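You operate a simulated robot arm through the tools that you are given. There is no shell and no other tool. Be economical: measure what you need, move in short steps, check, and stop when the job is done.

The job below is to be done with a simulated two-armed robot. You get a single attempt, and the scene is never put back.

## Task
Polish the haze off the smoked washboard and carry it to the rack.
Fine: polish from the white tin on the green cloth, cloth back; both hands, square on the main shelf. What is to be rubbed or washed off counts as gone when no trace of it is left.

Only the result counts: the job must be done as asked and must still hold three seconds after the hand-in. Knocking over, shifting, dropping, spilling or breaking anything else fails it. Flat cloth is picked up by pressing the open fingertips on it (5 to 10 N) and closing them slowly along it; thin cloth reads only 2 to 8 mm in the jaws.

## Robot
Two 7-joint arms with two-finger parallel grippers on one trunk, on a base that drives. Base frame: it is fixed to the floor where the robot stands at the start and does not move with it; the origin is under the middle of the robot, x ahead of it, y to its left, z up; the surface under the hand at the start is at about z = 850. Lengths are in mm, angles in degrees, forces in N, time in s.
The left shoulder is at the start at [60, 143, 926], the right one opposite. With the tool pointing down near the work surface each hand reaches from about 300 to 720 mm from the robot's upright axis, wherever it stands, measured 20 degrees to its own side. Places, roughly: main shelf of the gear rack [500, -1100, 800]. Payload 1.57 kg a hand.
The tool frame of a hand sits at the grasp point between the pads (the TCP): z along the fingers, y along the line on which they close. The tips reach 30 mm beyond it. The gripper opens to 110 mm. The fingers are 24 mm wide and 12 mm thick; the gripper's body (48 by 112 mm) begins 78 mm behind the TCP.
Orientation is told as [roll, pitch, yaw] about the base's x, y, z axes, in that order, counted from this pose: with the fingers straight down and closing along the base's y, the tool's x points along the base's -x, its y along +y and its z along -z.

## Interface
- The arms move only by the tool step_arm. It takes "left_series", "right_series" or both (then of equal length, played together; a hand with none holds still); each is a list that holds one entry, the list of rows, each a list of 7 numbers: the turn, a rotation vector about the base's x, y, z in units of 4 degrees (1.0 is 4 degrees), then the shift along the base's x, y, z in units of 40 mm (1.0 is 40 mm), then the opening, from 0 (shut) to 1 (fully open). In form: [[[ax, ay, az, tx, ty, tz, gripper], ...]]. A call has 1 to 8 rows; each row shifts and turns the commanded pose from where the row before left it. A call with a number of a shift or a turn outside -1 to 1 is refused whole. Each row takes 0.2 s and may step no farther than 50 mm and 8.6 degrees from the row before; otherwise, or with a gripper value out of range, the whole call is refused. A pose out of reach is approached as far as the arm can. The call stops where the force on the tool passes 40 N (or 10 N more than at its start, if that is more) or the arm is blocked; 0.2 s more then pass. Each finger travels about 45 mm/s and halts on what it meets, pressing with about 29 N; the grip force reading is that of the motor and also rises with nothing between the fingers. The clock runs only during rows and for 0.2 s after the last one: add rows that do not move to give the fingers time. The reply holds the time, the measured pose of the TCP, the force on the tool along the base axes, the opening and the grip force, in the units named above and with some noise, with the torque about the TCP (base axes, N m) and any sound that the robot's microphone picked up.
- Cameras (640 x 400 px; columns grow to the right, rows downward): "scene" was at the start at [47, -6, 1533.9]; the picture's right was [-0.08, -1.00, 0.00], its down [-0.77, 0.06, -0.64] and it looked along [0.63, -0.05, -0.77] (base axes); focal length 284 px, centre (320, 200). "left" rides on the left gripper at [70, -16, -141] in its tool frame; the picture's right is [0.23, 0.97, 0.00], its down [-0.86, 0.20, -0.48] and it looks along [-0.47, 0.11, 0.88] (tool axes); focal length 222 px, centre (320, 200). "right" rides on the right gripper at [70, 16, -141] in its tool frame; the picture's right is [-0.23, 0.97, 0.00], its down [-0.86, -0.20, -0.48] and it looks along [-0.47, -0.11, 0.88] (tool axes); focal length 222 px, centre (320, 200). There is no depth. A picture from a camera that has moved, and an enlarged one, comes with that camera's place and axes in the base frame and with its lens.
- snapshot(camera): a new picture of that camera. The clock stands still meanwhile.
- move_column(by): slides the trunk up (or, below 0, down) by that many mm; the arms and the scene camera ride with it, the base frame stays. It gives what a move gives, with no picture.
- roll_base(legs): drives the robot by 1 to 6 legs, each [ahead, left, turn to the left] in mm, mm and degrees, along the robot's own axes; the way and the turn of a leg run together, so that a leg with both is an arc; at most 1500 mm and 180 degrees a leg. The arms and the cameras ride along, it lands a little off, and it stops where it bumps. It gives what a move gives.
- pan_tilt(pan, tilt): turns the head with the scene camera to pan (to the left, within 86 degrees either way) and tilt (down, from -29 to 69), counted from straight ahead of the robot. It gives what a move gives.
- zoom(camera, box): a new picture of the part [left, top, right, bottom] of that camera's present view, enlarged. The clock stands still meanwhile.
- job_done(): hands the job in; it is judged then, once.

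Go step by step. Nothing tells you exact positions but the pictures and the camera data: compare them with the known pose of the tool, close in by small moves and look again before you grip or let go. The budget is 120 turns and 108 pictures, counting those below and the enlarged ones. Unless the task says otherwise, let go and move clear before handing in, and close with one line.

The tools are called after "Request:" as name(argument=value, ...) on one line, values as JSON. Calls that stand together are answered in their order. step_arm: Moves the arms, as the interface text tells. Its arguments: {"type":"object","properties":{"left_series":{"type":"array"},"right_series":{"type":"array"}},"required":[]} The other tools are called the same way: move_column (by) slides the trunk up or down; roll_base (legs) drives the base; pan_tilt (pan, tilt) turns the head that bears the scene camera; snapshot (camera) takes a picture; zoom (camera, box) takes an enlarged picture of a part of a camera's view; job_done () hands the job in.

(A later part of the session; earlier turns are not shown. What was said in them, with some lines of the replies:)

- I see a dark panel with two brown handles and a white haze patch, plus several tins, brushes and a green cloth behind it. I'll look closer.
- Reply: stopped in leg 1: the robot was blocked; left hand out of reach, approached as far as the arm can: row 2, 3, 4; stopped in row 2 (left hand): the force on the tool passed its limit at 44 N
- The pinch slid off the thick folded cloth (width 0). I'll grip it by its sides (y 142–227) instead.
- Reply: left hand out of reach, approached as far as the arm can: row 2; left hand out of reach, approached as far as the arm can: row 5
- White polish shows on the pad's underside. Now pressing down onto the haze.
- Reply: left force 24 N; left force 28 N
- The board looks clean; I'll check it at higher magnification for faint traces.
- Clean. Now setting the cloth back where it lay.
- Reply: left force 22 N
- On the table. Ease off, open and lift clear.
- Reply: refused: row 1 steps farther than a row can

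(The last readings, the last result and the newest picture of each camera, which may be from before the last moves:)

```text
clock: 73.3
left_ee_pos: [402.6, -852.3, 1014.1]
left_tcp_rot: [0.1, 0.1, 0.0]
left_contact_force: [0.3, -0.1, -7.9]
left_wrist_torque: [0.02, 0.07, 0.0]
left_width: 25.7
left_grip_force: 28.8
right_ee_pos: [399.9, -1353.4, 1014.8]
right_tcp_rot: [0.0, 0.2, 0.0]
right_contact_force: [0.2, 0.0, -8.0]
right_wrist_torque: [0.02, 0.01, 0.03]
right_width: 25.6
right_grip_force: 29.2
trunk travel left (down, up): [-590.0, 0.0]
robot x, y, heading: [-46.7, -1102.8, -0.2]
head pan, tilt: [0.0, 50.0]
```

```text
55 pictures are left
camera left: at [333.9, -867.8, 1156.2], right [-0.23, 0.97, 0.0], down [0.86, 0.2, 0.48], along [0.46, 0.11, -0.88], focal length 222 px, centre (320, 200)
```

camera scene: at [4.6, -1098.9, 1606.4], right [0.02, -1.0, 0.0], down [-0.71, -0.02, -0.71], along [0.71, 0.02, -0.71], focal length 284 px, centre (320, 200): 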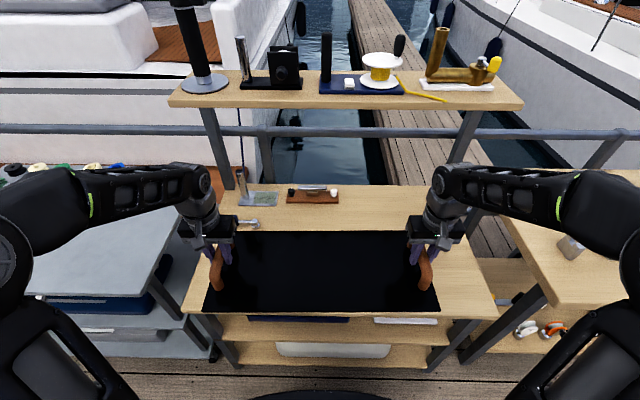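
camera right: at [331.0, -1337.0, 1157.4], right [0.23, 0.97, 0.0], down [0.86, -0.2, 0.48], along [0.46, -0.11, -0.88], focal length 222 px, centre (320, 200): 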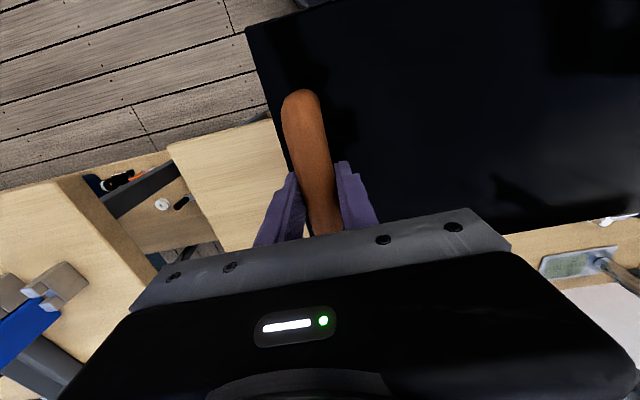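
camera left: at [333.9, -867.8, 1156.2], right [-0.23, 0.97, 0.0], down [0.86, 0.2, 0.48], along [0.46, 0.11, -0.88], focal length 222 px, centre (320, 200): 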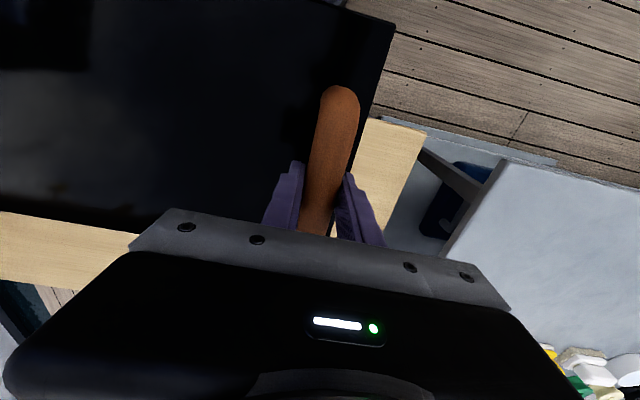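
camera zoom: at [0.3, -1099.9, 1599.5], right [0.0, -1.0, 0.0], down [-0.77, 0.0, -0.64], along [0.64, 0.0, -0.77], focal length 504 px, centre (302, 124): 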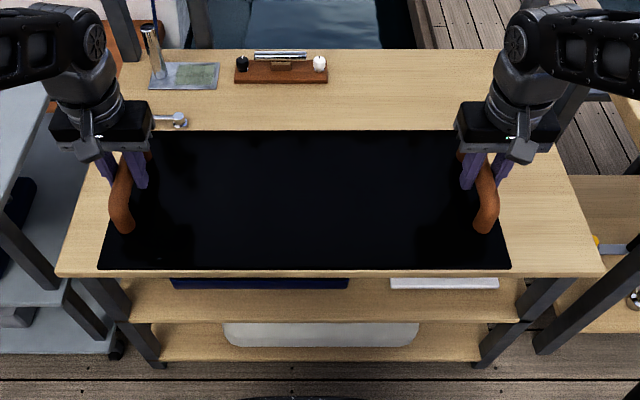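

Request:
roll_base(legs=[[50, -33, 0]])

Request:
step_arm(left_series=[[[0, 0, 0, 0.4, 0, 0, 0], [0, 0, 0, 0.4, 0, 0, 0], [0, 0, 0, 0.3, 0, 0, 0], [0, 0, 0, 0, 0, -0.5, 0], [0, 0, 0, 0, 0, -0.5, 0], [0, 0, 0, 0, 0, -0.5, 0], [0, 0, 0, 0, 0, -0.5, 0], [0, 0, 0, 0, 0, 0, 0]]], right_series=[[[0, 0, 0, 0.4, 0, 0, 0], [0, 0, 0, 0.4, 0, 0, 0], [0, 0, 0, 0.3, 0, 0, 0], [0, 0, 0, 0, 0, -0.5, 0], [0, 0, 0, 0, 0, -0.5, 0], [0, 0, 0, 0, 0, -0.5, 0], [0, 0, 0, 0, 0, -0.5, 0], [0, 0, 0, 0, 0, 0, 0]]])

Request:
zoom(camera="scene", box=[150, 130, 510, 355])

```text
clock: 74.3
left_ee_pos: [452.7, -886.0, 1012.6]
left_tcp_rot: [0.1, 0.2, 0.0]
left_contact_force: [0.6, -1.5, -8.4]
left_wrist_torque: [0.05, 0.1, 0.03]
left_width: 25.9
left_grip_force: 29.1
right_ee_pos: [450.8, -1386.8, 1012.8]
right_tcp_rot: [0.1, 0.3, 0.0]
right_contact_force: [0.3, -0.5, -7.8]
right_wrist_torque: [0.11, 0.03, 0.05]
right_width: 25.6
right_grip_force: 28.2
trunk travel left (down, up): [-590.0, 0.0]
robot x, y, heading: [5.2, -1135.6, -0.0]
head pan, tilt: [0.0, 50.0]
```

```text
clock: 76.1
left_ee_pos: [496.0, -884.0, 934.9]
left_tcp_rot: [0.0, 0.2, 0.0]
left_contact_force: [-0.6, -5.4, -7.2]
left_wrist_torque: [0.03, -0.37, -0.09]
left_width: 25.6
left_grip_force: 28.9
right_ee_pos: [493.4, -1384.3, 933.9]
right_tcp_rot: [0.1, 0.3, 0.1]
right_contact_force: [-0.3, 4.6, -7.6]
right_wrist_torque: [0.12, 0.43, -0.17]
right_width: 25.4
right_grip_force: 29.0
trunk travel left (down, up): [-590.0, 0.0]
robot x, y, heading: [3.2, -1132.0, 0.0]
head pan, tilt: [0.0, 50.0]
```

```text
1.78 times, centred on (330, 242) of scene
camera zoom: at [49.7, -1133.0, 1599.5], right [0.0, -1.0, 0.0], down [-0.77, 0.0, -0.64], along [0.64, 0.0, -0.77], focal length 504 px, centre (302, 124)
```

zoom: 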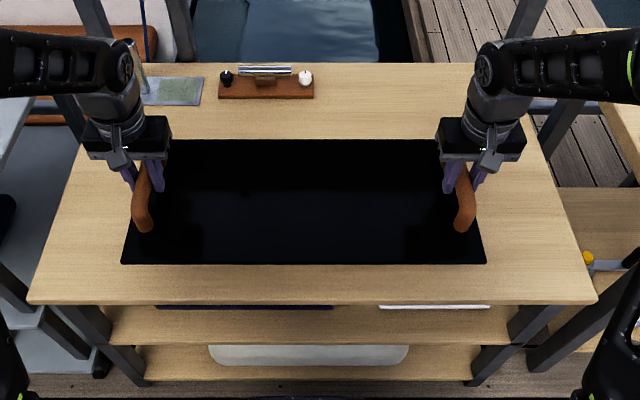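

Request:
step_arm(left_series=[[[0, 0, 0, 0, 0, -0.5, 0], [0, 0, 0, 0, 0, -0.5, 0], [0, 0, 0, 0, 0, -0.3, 0], [0, 0, 0, 0, 0, 0, 0]]], right_series=[[[0, 0, 0, 0, 0, -0.5, 0], [0, 0, 0, 0, 0, -0.5, 0], [0, 0, 0, 0, 0, -0.3, 0], [0, 0, 0, 0, 0, 0, 0]]])

Request:
step_arm(left_series=[[[0, 0, 0, 0, 0, -0.1, 0], [0, 0, 0, 0, 0, -0.1, 0], [0, 0, 0, 0, 0, 0, 0]]], right_series=[[[0, 0, 0, 0, 0, -0.1, 0], [0, 0, 0, 0, 0, -0.1, 0], [0, 0, 0, 0, 0, 0, 0]]])

Request:
zoom(camera="scene", box=[150, 130, 510, 355])

```text
clock: 77.1
left_ee_pos: [497.1, -886.0, 882.0]
left_tcp_rot: [0.0, 0.1, 0.1]
left_contact_force: [-0.8, -6.2, -8.0]
left_wrist_torque: [-0.02, 0.05, -0.09]
left_width: 25.4
left_grip_force: 28.7
right_ee_pos: [494.6, -1385.5, 883.4]
right_tcp_rot: [0.0, 0.2, 0.0]
right_contact_force: [-0.4, 6.9, -8.8]
right_wrist_torque: [0.02, 0.08, 0.03]
right_width: 25.6
right_grip_force: 28.8
trunk travel left (down, up): [-590.0, 0.0]
robot x, y, heading: [1.0, -1132.3, 0.2]
head pan, tilt: [0.0, 50.0]
```

```text
clock: 77.9
left_ee_pos: [496.9, -886.4, 874.7]
left_tcp_rot: [0.0, 0.3, 0.1]
left_contact_force: [0.7, -6.6, -8.5]
left_wrist_torque: [0.04, 0.27, 0.04]
left_width: 25.7
left_grip_force: 28.8
right_ee_pos: [493.8, -1385.4, 874.4]
right_tcp_rot: [-0.1, 0.1, -0.1]
right_contact_force: [-0.3, 6.3, -7.6]
right_wrist_torque: [0.03, -0.19, 0.09]
right_width: 25.6
right_grip_force: 28.8
trunk travel left (down, up): [-590.0, 0.0]
robot x, y, heading: [0.4, -1131.8, 0.2]
head pan, tilt: [0.0, 50.0]
```

```text
1.78 times, centred on (330, 242) of scene
camera zoom: at [50.1, -1132.9, 1599.5], right [0.0, -1.0, 0.0], down [-0.77, 0.0, -0.64], along [0.64, 0.0, -0.77], focal length 504 px, centre (302, 124)
```

zoom: 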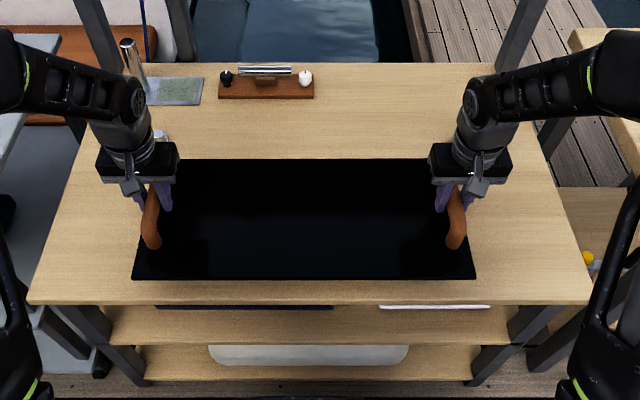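

Request:
step_arm(left_series=[[[0, 0, 0, 0, 0, -0.1, 0], [0, 0, 0, 0, 0, -0.1, 0], [0, 0, 0, 0, 0, 0, 0]]], right_series=[[[0, 0, 0, 0, 0, -0.1, 0], [0, 0, 0, 0, 0, -0.1, 0], [0, 0, 0, 0, 0, 0, 0]]])

Request:
step_arm(left_series=[[[0, 0, 0, 0, 0, -0.06, 0], [0, 0, 0, 0, 0, 0, 0]]], right_series=[[[0, 0, 0, 0, 0, -0.06, 0], [0, 0, 0, 0, 0, 0, 0]]])

```text
clock: 78.7
left_ee_pos: [496.9, -884.7, 864.8]
left_tcp_rot: [0.0, 0.3, 0.1]
left_contact_force: [-0.6, -7.4, -7.5]
left_wrist_torque: [-0.08, -0.25, -0.12]
left_width: 25.9
left_grip_force: 28.9
right_ee_pos: [494.1, -1385.1, 866.1]
right_tcp_rot: [0.0, 0.1, 0.0]
right_contact_force: [-0.2, 6.3, -7.3]
right_wrist_torque: [-0.09, 0.32, -0.1]
right_width: 25.3
right_grip_force: 29.3
trunk travel left (down, up): [-590.0, 0.0]
robot x, y, heading: [3.6, -1136.0, 0.3]
head pan, tilt: [0.0, 50.0]
```

```text
clock: 79.3
left_ee_pos: [496.3, -885.6, 862.6]
left_tcp_rot: [0.0, 0.2, 0.1]
left_contact_force: [-1.0, -7.9, -8.3]
left_wrist_torque: [-0.03, -0.05, -0.13]
left_width: 25.7
left_grip_force: 29.1
right_ee_pos: [492.6, -1385.9, 864.8]
right_tcp_rot: [0.0, 0.0, 0.1]
right_contact_force: [-0.7, 8.6, -7.7]
right_wrist_torque: [0.0, 0.09, -0.11]
right_width: 25.7
right_grip_force: 28.7
trunk travel left (down, up): [-590.0, 0.0]
robot x, y, heading: [4.6, -1133.4, 0.0]
head pan, tilt: [0.0, 50.0]
```

Request:
step_arm(left_series=[[[0, 0, 0, 0, 0, -0.06, 0], [0, 0, 0, 0, 0, -0.06, 0], [0, 0, 0, 0, 0, 0, 0]]], right_series=[[[0, 0, 0, 0.05, 0, -0.06, 0], [0, 0, 0, 0, 0, -0.06, 0], [0, 0, 0, 0, 0, 0, 0]]])

Request:
zoom(camera="scene", box=[150, 130, 510, 355])

```text
clock: 80.1
left_ee_pos: [497.1, -885.3, 859.2]
left_tcp_rot: [0.0, 0.2, 0.1]
left_contact_force: [-0.3, -3.7, -8.5]
left_wrist_torque: [-0.08, 0.17, 0.06]
left_width: 25.5
left_grip_force: 29.1
right_ee_pos: [496.2, -1385.4, 858.5]
right_tcp_rot: [0.0, 0.0, 0.0]
right_contact_force: [-0.3, 5.3, -7.5]
right_wrist_torque: [-0.06, -0.07, 0.22]
right_width: 25.5
right_grip_force: 28.5
trunk travel left (down, up): [-590.0, 0.0]
robot x, y, heading: [0.2, -1131.2, 0.1]
head pan, tilt: [0.0, 50.0]
```

```text
1.78 times, centred on (330, 242) of scene
camera zoom: at [50.2, -1132.9, 1599.5], right [0.0, -1.0, 0.0], down [-0.77, 0.0, -0.64], along [0.64, 0.0, -0.77], focal length 504 px, centre (302, 124)
```

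zoom: 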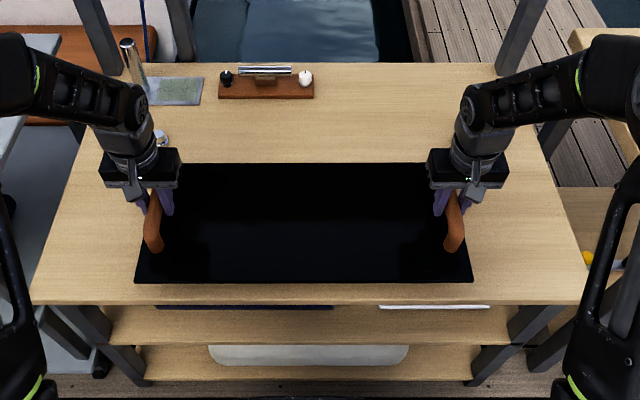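

Request:
step_arm(left_series=[[[0, 0, 0, 0, 0, -0.06, 0], [0, 0, 0, 0, 0, -0.06, 0], [0, 0, 0, 0, 0, 0, 0]]], right_series=[[[0, 0, 0, 0, 0, -0.06, 0], [0, 0, 0, 0, 0, -0.06, 0], [0, 0, 0, 0, 0, 0, 0]]])

Request:
step_arm(left_series=[[[0, 0, 0, 0, 0, -0.06, 0], [0, 0, 0, 0, 0, -0.06, 0], [0, 0, 0, 0, 0, 0, 0]]], right_series=[[[0, 0, 0, 0, 0, -0.06, 0], [0, 0, 0, 0, 0, -0.06, 0], [0, 0, 0, 0, 0, 0, 0]]])

```text
clock: 80.9
left_ee_pos: [497.9, -885.4, 854.5]
left_tcp_rot: [0.0, 0.2, 0.1]
left_contact_force: [1.2, -4.1, -7.6]
left_wrist_torque: [-0.07, -0.21, 0.33]
left_width: 25.7
left_grip_force: 29.3
right_ee_pos: [496.8, -1385.1, 854.5]
right_tcp_rot: [0.0, 0.1, 0.1]
right_contact_force: [-1.3, 3.8, -8.2]
right_wrist_torque: [0.03, 0.28, 0.33]
right_width: 25.6
right_grip_force: 28.8
trunk travel left (down, up): [-590.0, 0.0]
robot x, y, heading: [0.9, -1134.4, 0.1]
head pan, tilt: [0.0, 50.0]
```

```text
clock: 81.7
left_ee_pos: [495.9, -885.3, 849.8]
left_tcp_rot: [0.0, 0.1, 0.1]
left_contact_force: [0.4, -8.9, -7.3]
left_wrist_torque: [-0.08, -0.12, 0.19]
left_width: 25.6
left_grip_force: 29.0
right_ee_pos: [496.6, -1385.9, 849.5]
right_tcp_rot: [0.0, 0.2, 0.0]
right_contact_force: [-0.6, 7.7, -7.8]
right_wrist_torque: [0.0, 0.25, 0.17]
right_width: 25.7
right_grip_force: 29.4
trunk travel left (down, up): [-590.0, 0.0]
robot x, y, heading: [0.6, -1135.3, -0.0]
head pan, tilt: [0.0, 50.0]
```

Request:
step_arm(left_series=[[[0, 0, 0, 0, 0, -0.06, 0], [0, 0, 0, 0, 0, -0.06, 0], [0, 0, 0, 0, 0, 0, 0]]], right_series=[[[0, 0, 0, 0, 0, -0.06, 0], [0, 0, 0, 0, 0, -0.06, 0], [0, 0, 0, 0, 0, 0, 0]]])

Request:
zoom(camera="scene", box=[200, 170, 440, 320])

```text
clock: 82.5
left_ee_pos: [496.2, -885.0, 844.6]
left_tcp_rot: [0.1, 0.2, 0.2]
left_contact_force: [0.5, -9.2, -9.2]
left_wrist_torque: [0.04, -0.13, 0.21]
left_width: 25.5
left_grip_force: 29.1
right_ee_pos: [496.2, -1385.8, 845.9]
right_tcp_rot: [0.0, 0.1, 0.1]
right_contact_force: [-1.2, 8.5, -7.4]
right_wrist_torque: [0.01, 0.23, 0.34]
right_width: 25.8
right_grip_force: 29.4
trunk travel left (down, up): [-590.0, 0.0]
robot x, y, heading: [3.6, -1136.2, -0.2]
head pan, tilt: [0.0, 50.0]
```

```text
2.67 times, centred on (320, 245) of scene
camera zoom: at [50.2, -1132.9, 1599.5], right [0.0, -1.0, 0.0], down [-0.77, 0.0, -0.64], along [0.64, 0.0, -0.77], focal length 756 px, centre (320, 80)
```

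zoom: 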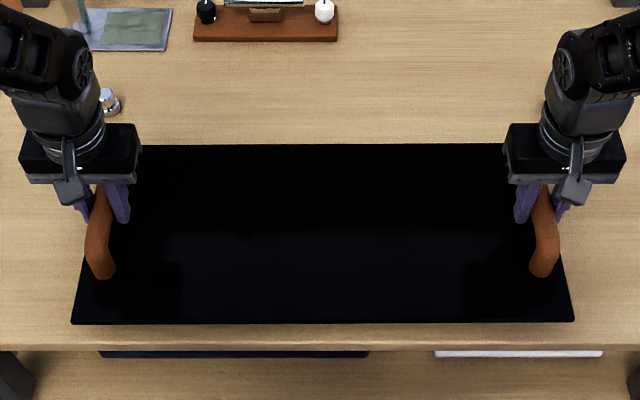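

Request:
step_arm(left_series=[[[0, 0, 0, 0.25, 0, 0, 0], [0, 0, 0, 0.25, 0, 0, 0], [0, 0, 0, 0, 0, -0.06, 0], [0, 0, 0, 0, 0, -0.06, 0], [0, 0, 0, 0, 0, 0, 0]]], right_series=[[[0, 0, 0, 0.25, 0, 0, 0], [0, 0, 0, 0.25, 0, 0, 0], [0, 0, 0, 0, 0, -0.06, 0], [0, 0, 0, 0, 0, -0.06, 0], [0, 0, 0, 0, 0, 0, 0]]])

Request:
step_arm(left_series=[[[0, 0, 0, 0, 0, -0.06, 0], [0, 0, 0, 0, 0, -0.06, 0], [0, 0, 0, 0, 0, 0, 0]]], right_series=[[[0, 0, 0, 0, 0, -0.06, 0], [0, 0, 0, 0, 0, -0.06, 0], [0, 0, 0, 0, 0, 0, 0]]])

Request:
step_arm(left_series=[[[0, 0, 0, 0, 0, -0.06, 0], [0, 0, 0, 0, 0, -0.06, 0], [0, 0, 0, 0, 0, 0, 0]]], right_series=[[[0, 0, 0, 0, 0, -0.06, 0], [0, 0, 0, 0, 0, -0.06, 0], [0, 0, 0, 0, 0, 0, 0]]])

```text
clock: 83.7
left_ee_pos: [517.4, -886.0, 839.7]
left_tcp_rot: [0.0, 0.3, 0.2]
left_contact_force: [-0.8, -9.6, -7.5]
left_wrist_torque: [-0.06, -0.06, 0.08]
left_width: 25.8
left_grip_force: 28.8
right_ee_pos: [515.8, -1385.2, 840.4]
right_tcp_rot: [0.0, 0.1, 0.0]
right_contact_force: [-0.3, 9.0, -9.4]
right_wrist_torque: [-0.01, 0.11, 0.0]
right_width: 25.6
right_grip_force: 28.8
trunk travel left (down, up): [-590.0, 0.0]
robot x, y, heading: [2.6, -1135.4, 0.4]
head pan, tilt: [0.0, 50.0]
```

```text
clock: 84.5
left_ee_pos: [515.6, -886.1, 832.5]
left_tcp_rot: [-0.1, 0.1, 0.1]
left_contact_force: [1.2, -6.9, -7.7]
left_wrist_torque: [-0.01, 0.19, 0.18]
left_width: 25.6
left_grip_force: 29.2
right_ee_pos: [515.0, -1386.1, 834.6]
right_tcp_rot: [0.0, 0.2, 0.1]
right_contact_force: [-1.6, 6.2, -7.7]
right_wrist_torque: [0.01, -0.11, 0.29]
right_width: 25.9
right_grip_force: 29.0
trunk travel left (down, up): [-590.0, 0.0]
robot x, y, heading: [1.7, -1134.3, 0.2]
head pan, tilt: [0.0, 50.0]
```

```text
clock: 85.3
left_ee_pos: [515.8, -885.8, 828.1]
left_tcp_rot: [0.0, 0.2, 0.0]
left_contact_force: [0.4, -5.3, -7.8]
left_wrist_torque: [0.05, 0.22, 0.05]
left_width: 25.7
left_grip_force: 28.9
right_ee_pos: [516.8, -1385.6, 828.9]
right_tcp_rot: [-0.1, 0.1, 0.0]
right_contact_force: [-0.2, 5.6, -8.1]
right_wrist_torque: [0.05, -0.18, 0.14]
right_width: 25.7
right_grip_force: 28.4
trunk travel left (down, up): [-590.0, 0.0]
robot x, y, heading: [1.7, -1133.5, 0.2]
head pan, tilt: [0.0, 50.0]
```

Request:
zoom(camera="scene", box=[160, 130, 480, 330])

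Request:
snapshot(camera="left")

Request:
snapshot(camera="right")

```text
2.00 times, centred on (320, 230) of scene
camera zoom: at [50.2, -1133.0, 1599.5], right [0.0, -1.0, 0.0], down [-0.77, 0.0, -0.64], along [0.64, 0.0, -0.77], focal length 567 px, centre (320, 140)
```

zoom: 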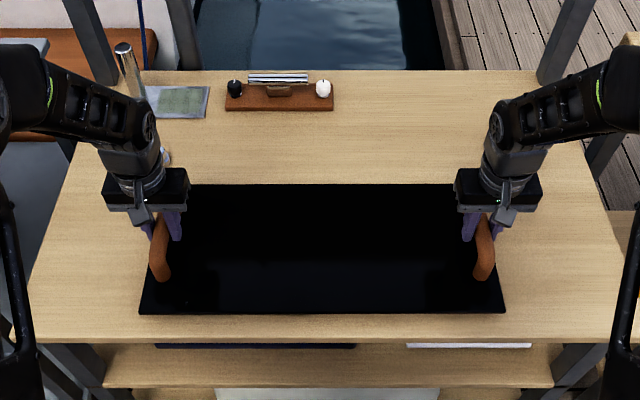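

```text
49 pictures are left
camera left: at [447.8, -901.2, 971.5], right [-0.23, 0.97, 0.0], down [0.86, 0.2, 0.48], along [0.46, 0.11, -0.88], focal length 222 px, centre (320, 200)
```

left: 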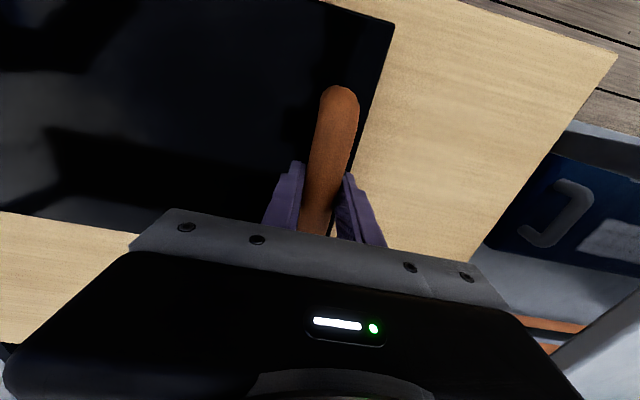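

```text
48 pictures are left
camera right: at [446.3, -1370.4, 971.9], right [0.23, 0.97, 0.0], down [0.86, -0.2, 0.48], along [0.46, -0.11, -0.88], focal length 222 px, centre (320, 200)
```

right: 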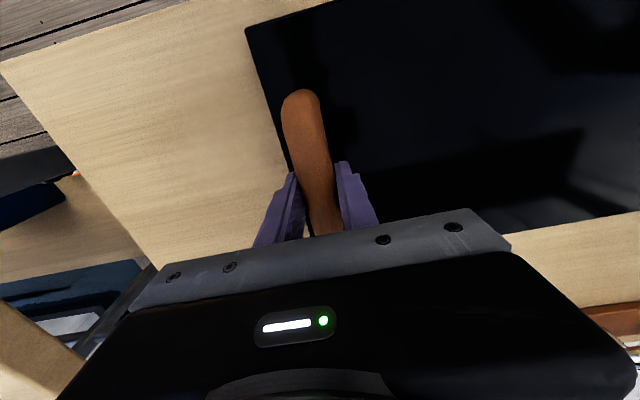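

Request:
step_arm(left_series=[[[0, 0, 0, 0, 0, -0.06, 0], [0, 0, 0, 0, 0, -0.06, 0], [0, 0, 0, 0, 0, 0, 0]]], right_series=[[[0, 0, 0, 0, 0, -0.06, 0], [0, 0, 0, 0, 0, -0.06, 0], [0, 0, 0, 0, 0, 0, 0]]])

Request:
step_arm(left_series=[[[0, 0, 0, 0, 0, -0.06, 0], [0, 0, 0, 0, 0, -0.06, 0], [0, 0, 0, 0, 0, 0, 0]]], right_series=[[[0, 0, 0, 0, 0, -0.06, 0], [0, 0, 0, 0, 0, -0.06, 0], [0, 0, 0, 0, 0, 0, 0]]])

Request:
step_arm(left_series=[[[0, 0, 0, 0, 0, -0.06, 0], [0, 0, 0, 0, 0, -0.06, 0], [0, 0, 0, 0, 0, 0, 0]]], right_series=[[[0, 0, 0, 0, 0, -0.06, 0], [0, 0, 0, 0, 0, -0.06, 0], [0, 0, 0, 0, 0, 0, 0]]])

```text
clock: 86.1
left_ee_pos: [515.0, -885.5, 823.8]
left_tcp_rot: [0.0, 0.2, 0.1]
left_contact_force: [0.9, -5.8, -8.1]
left_wrist_torque: [-0.1, 0.24, 0.28]
left_width: 25.6
left_grip_force: 28.2
right_ee_pos: [516.6, -1385.3, 824.6]
right_tcp_rot: [0.2, 0.1, 0.0]
right_contact_force: [-0.8, 6.1, -8.3]
right_wrist_torque: [0.0, -0.14, 0.27]
right_width: 25.8
right_grip_force: 28.8
trunk travel left (down, up): [-590.0, 0.0]
robot x, y, heading: [-0.6, -1130.8, -0.0]
head pan, tilt: [0.0, 50.0]
```

```text
clock: 86.9
left_ee_pos: [515.7, -885.4, 819.7]
left_tcp_rot: [0.0, 0.1, 0.1]
left_contact_force: [1.3, -4.0, -7.6]
left_wrist_torque: [0.03, -0.17, 0.26]
left_width: 25.3
left_grip_force: 29.1
right_ee_pos: [516.6, -1385.2, 820.2]
right_tcp_rot: [0.0, 0.1, 0.0]
right_contact_force: [-1.2, 4.9, -7.8]
right_wrist_torque: [0.03, 0.21, 0.34]
right_width: 25.8
right_grip_force: 29.1
trunk travel left (down, up): [-590.0, 0.0]
robot x, y, heading: [1.4, -1133.5, -0.1]
head pan, tilt: [0.0, 50.0]
```

```text
clock: 87.7
left_ee_pos: [515.7, -885.9, 815.4]
left_tcp_rot: [0.0, 0.0, 0.1]
left_contact_force: [-0.5, -1.4, 8.5]
left_wrist_torque: [0.0, -0.22, -0.05]
left_width: 25.6
left_grip_force: 28.6
right_ee_pos: [515.8, -1385.9, 817.3]
right_tcp_rot: [-0.1, 0.0, -0.1]
right_contact_force: [1.4, 3.6, -8.4]
right_wrist_torque: [0.02, -0.64, 0.02]
right_width: 25.7
right_grip_force: 29.3
trunk travel left (down, up): [-590.0, 0.0]
robot x, y, heading: [2.5, -1137.1, 0.1]
head pan, tilt: [0.0, 50.0]
```

Request:
step_arm(left_series=[[[0, 0, 0, 0, 0, 0, 0], [0, 0, 0, 0, 0, 0, 0]]], right_series=[[[0, 0, 0, 0, 0, -0.05, 0], [0, 0, 0, 0, 0, 0, 0]]])

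Request:
zoom(camera="scene", box=[160, 130, 480, 330])

```text
clock: 88.3
left_ee_pos: [516.3, -885.3, 816.7]
left_tcp_rot: [0.0, 0.0, 0.1]
left_contact_force: [4.5, -1.6, 9.3]
left_wrist_torque: [0.0, 0.76, 0.13]
left_width: 25.6
left_grip_force: 28.7
right_ee_pos: [515.3, -1384.4, 815.7]
right_tcp_rot: [0.0, -0.1, -0.1]
right_contact_force: [0.8, 2.8, 6.5]
right_wrist_torque: [0.02, 0.62, 0.16]
right_width: 25.6
right_grip_force: 28.8
trunk travel left (down, up): [-590.0, 0.0]
robot x, y, heading: [0.7, -1130.9, 0.2]
head pan, tilt: [0.0, 50.0]
```

```text
2.00 times, centred on (320, 230) of scene
camera zoom: at [48.4, -1132.9, 1599.8], right [0.0, -1.0, 0.0], down [-0.77, 0.0, -0.64], along [0.64, 0.0, -0.77], focal length 567 px, centre (320, 140)
```

zoom: 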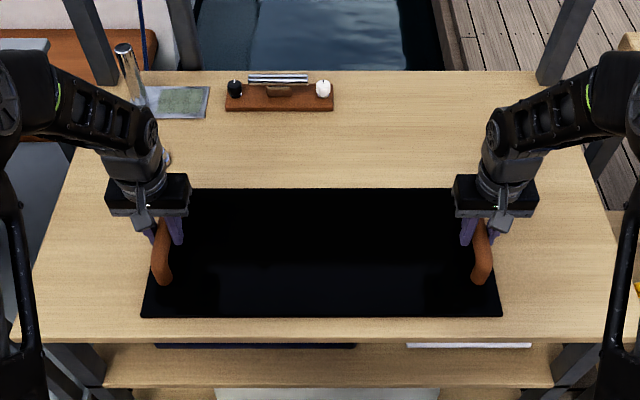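

Board rests square on the shelf with both ends loaded. Release and lift clear.

Request:
step_arm(left_series=[[[0, 0, 0, 0, 0, 0, 0.4], [0, 0, 0, 0, 0, 0, 0.7], [0, 0, 0, 0, 0, 0, 0.7], [0, 0, 0, 0, 0, 0.5, 0.7], [0, 0, 0, 0, 0, 1, 0.7], [0, 0, 0, 0, 0, 1, 0.7], [0, 0, 0, 0, 0, 1, 0.7], [0, 0, 0, 0, 0, 1, 0.7]]], right_series=[[[0, 0, 0, 0, 0, 0, 0.4], [0, 0, 0, 0, 0, 0, 0.7], [0, 0, 0, 0, 0, 0, 0.7], [0, 0, 0, 0, 0, 0.5, 0.7], [0, 0, 0, 0, 0, 1, 0.7], [0, 0, 0, 0, 0, 1, 0.7], [0, 0, 0, 0, 0, 1, 0.7], [0, 0, 0, 0, 0, 1, 0.7]]])

Request:
roll_base(legs=[[-150, 0, 0]])

Request:
snapshot(camera="scene")

Request:
zoom(camera="scene", box=[180, 130, 460, 300])

```text
clock: 90.1
left_ee_pos: [514.1, -883.8, 995.3]
left_tcp_rot: [0.0, 0.1, 0.0]
left_contact_force: [0.5, -0.4, -0.3]
left_wrist_torque: [0.0, -0.02, 0.0]
left_width: 77.4
left_grip_force: 0.1
right_ee_pos: [515.2, -1383.7, 995.3]
right_tcp_rot: [0.1, 0.1, 0.0]
right_contact_force: [-0.7, 0.7, 0.3]
right_wrist_torque: [0.0, 0.02, 0.04]
right_width: 77.2
right_grip_force: 0.2
trunk travel left (down, up): [-590.0, 0.0]
robot x, y, heading: [-1.8, -1134.6, -0.1]
head pan, tilt: [0.0, 50.0]
```

```text
clock: 91.5
left_ee_pos: [367.2, -884.8, 994.7]
left_tcp_rot: [-0.1, 0.1, 0.0]
left_contact_force: [0.5, 1.0, -0.2]
left_wrist_torque: [0.0, -0.03, 0.02]
left_width: 77.3
left_grip_force: 0.1
right_ee_pos: [369.4, -1383.9, 994.9]
right_tcp_rot: [0.0, 0.0, -0.1]
right_contact_force: [-0.2, 0.2, 0.0]
right_wrist_torque: [0.05, -0.01, 0.0]
right_width: 77.2
right_grip_force: 0.1
trunk travel left (down, up): [-590.0, 0.0]
robot x, y, heading: [-147.2, -1137.1, -0.0]
head pan, tilt: [0.0, 50.0]
```

```text
46 pictures are left
camera scene: at [-99.8, -1133.0, 1599.6], right [0.0, -1.0, 0.0], down [-0.77, 0.0, -0.64], along [0.64, 0.0, -0.77], focal length 284 px, centre (320, 200)
```

scene: 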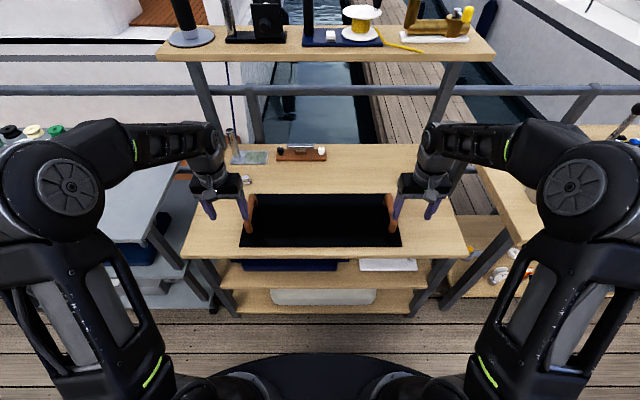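

```text
2.29 times, centred on (320, 215) of scene
camera zoom: at [-99.8, -1133.0, 1599.6], right [0.0, -1.0, 0.0], down [-0.77, 0.0, -0.64], along [0.64, 0.0, -0.77], focal length 648 px, centre (320, 166)
```

zoom: 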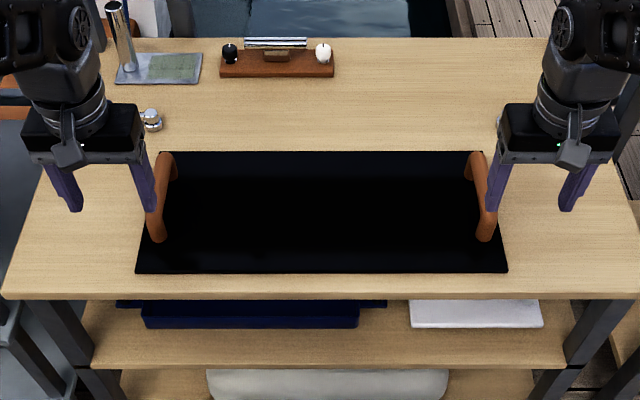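

The board sits square and clean. A last check of the bench behind.

Request:
pan_tilt(pan=50, tilt=30)

Request:
snapshot(camera="scene")

```text
clock: 92.6
left_ee_pos: [367.6, -885.5, 993.3]
left_tcp_rot: [0.0, 0.0, -0.1]
left_contact_force: [-0.1, -0.2, -0.6]
left_wrist_torque: [0.0, 0.03, -0.02]
left_width: 76.8
left_grip_force: 0.2
right_ee_pos: [369.9, -1384.1, 992.6]
right_tcp_rot: [0.0, 0.0, 0.1]
right_contact_force: [-0.1, -0.4, -0.4]
right_wrist_torque: [-0.01, 0.01, 0.02]
right_width: 77.2
right_grip_force: 0.1
trunk travel left (down, up): [-590.0, 0.0]
robot x, y, heading: [-148.6, -1134.2, -0.1]
head pan, tilt: [50.0, 30.0]
```

```text
44 pictures are left
camera scene: at [-116.7, -1063.8, 1629.0], right [0.77, -0.64, 0.0], down [-0.32, -0.38, -0.87], along [0.56, 0.66, -0.5], focal length 284 px, centre (320, 200)
```

scene: 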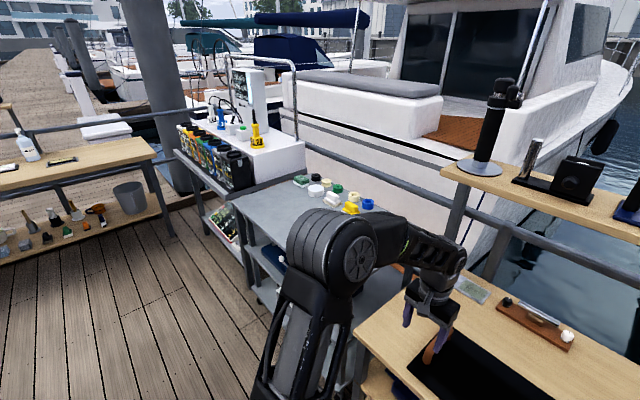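

Everything on the bench is in place and the board is on the shelf; handing in.

Request:
job_done()

```text
The job is handed in.
```

The smoked washboard is polished, with no haze left in the close-up pictures. It sits square on the main shelf of the rack, carried there in both hands. The green cloth is back where it lay, with some polish still on its underside. Early on, the base bumped the bench once; nothing looked shifted in the later pictures.
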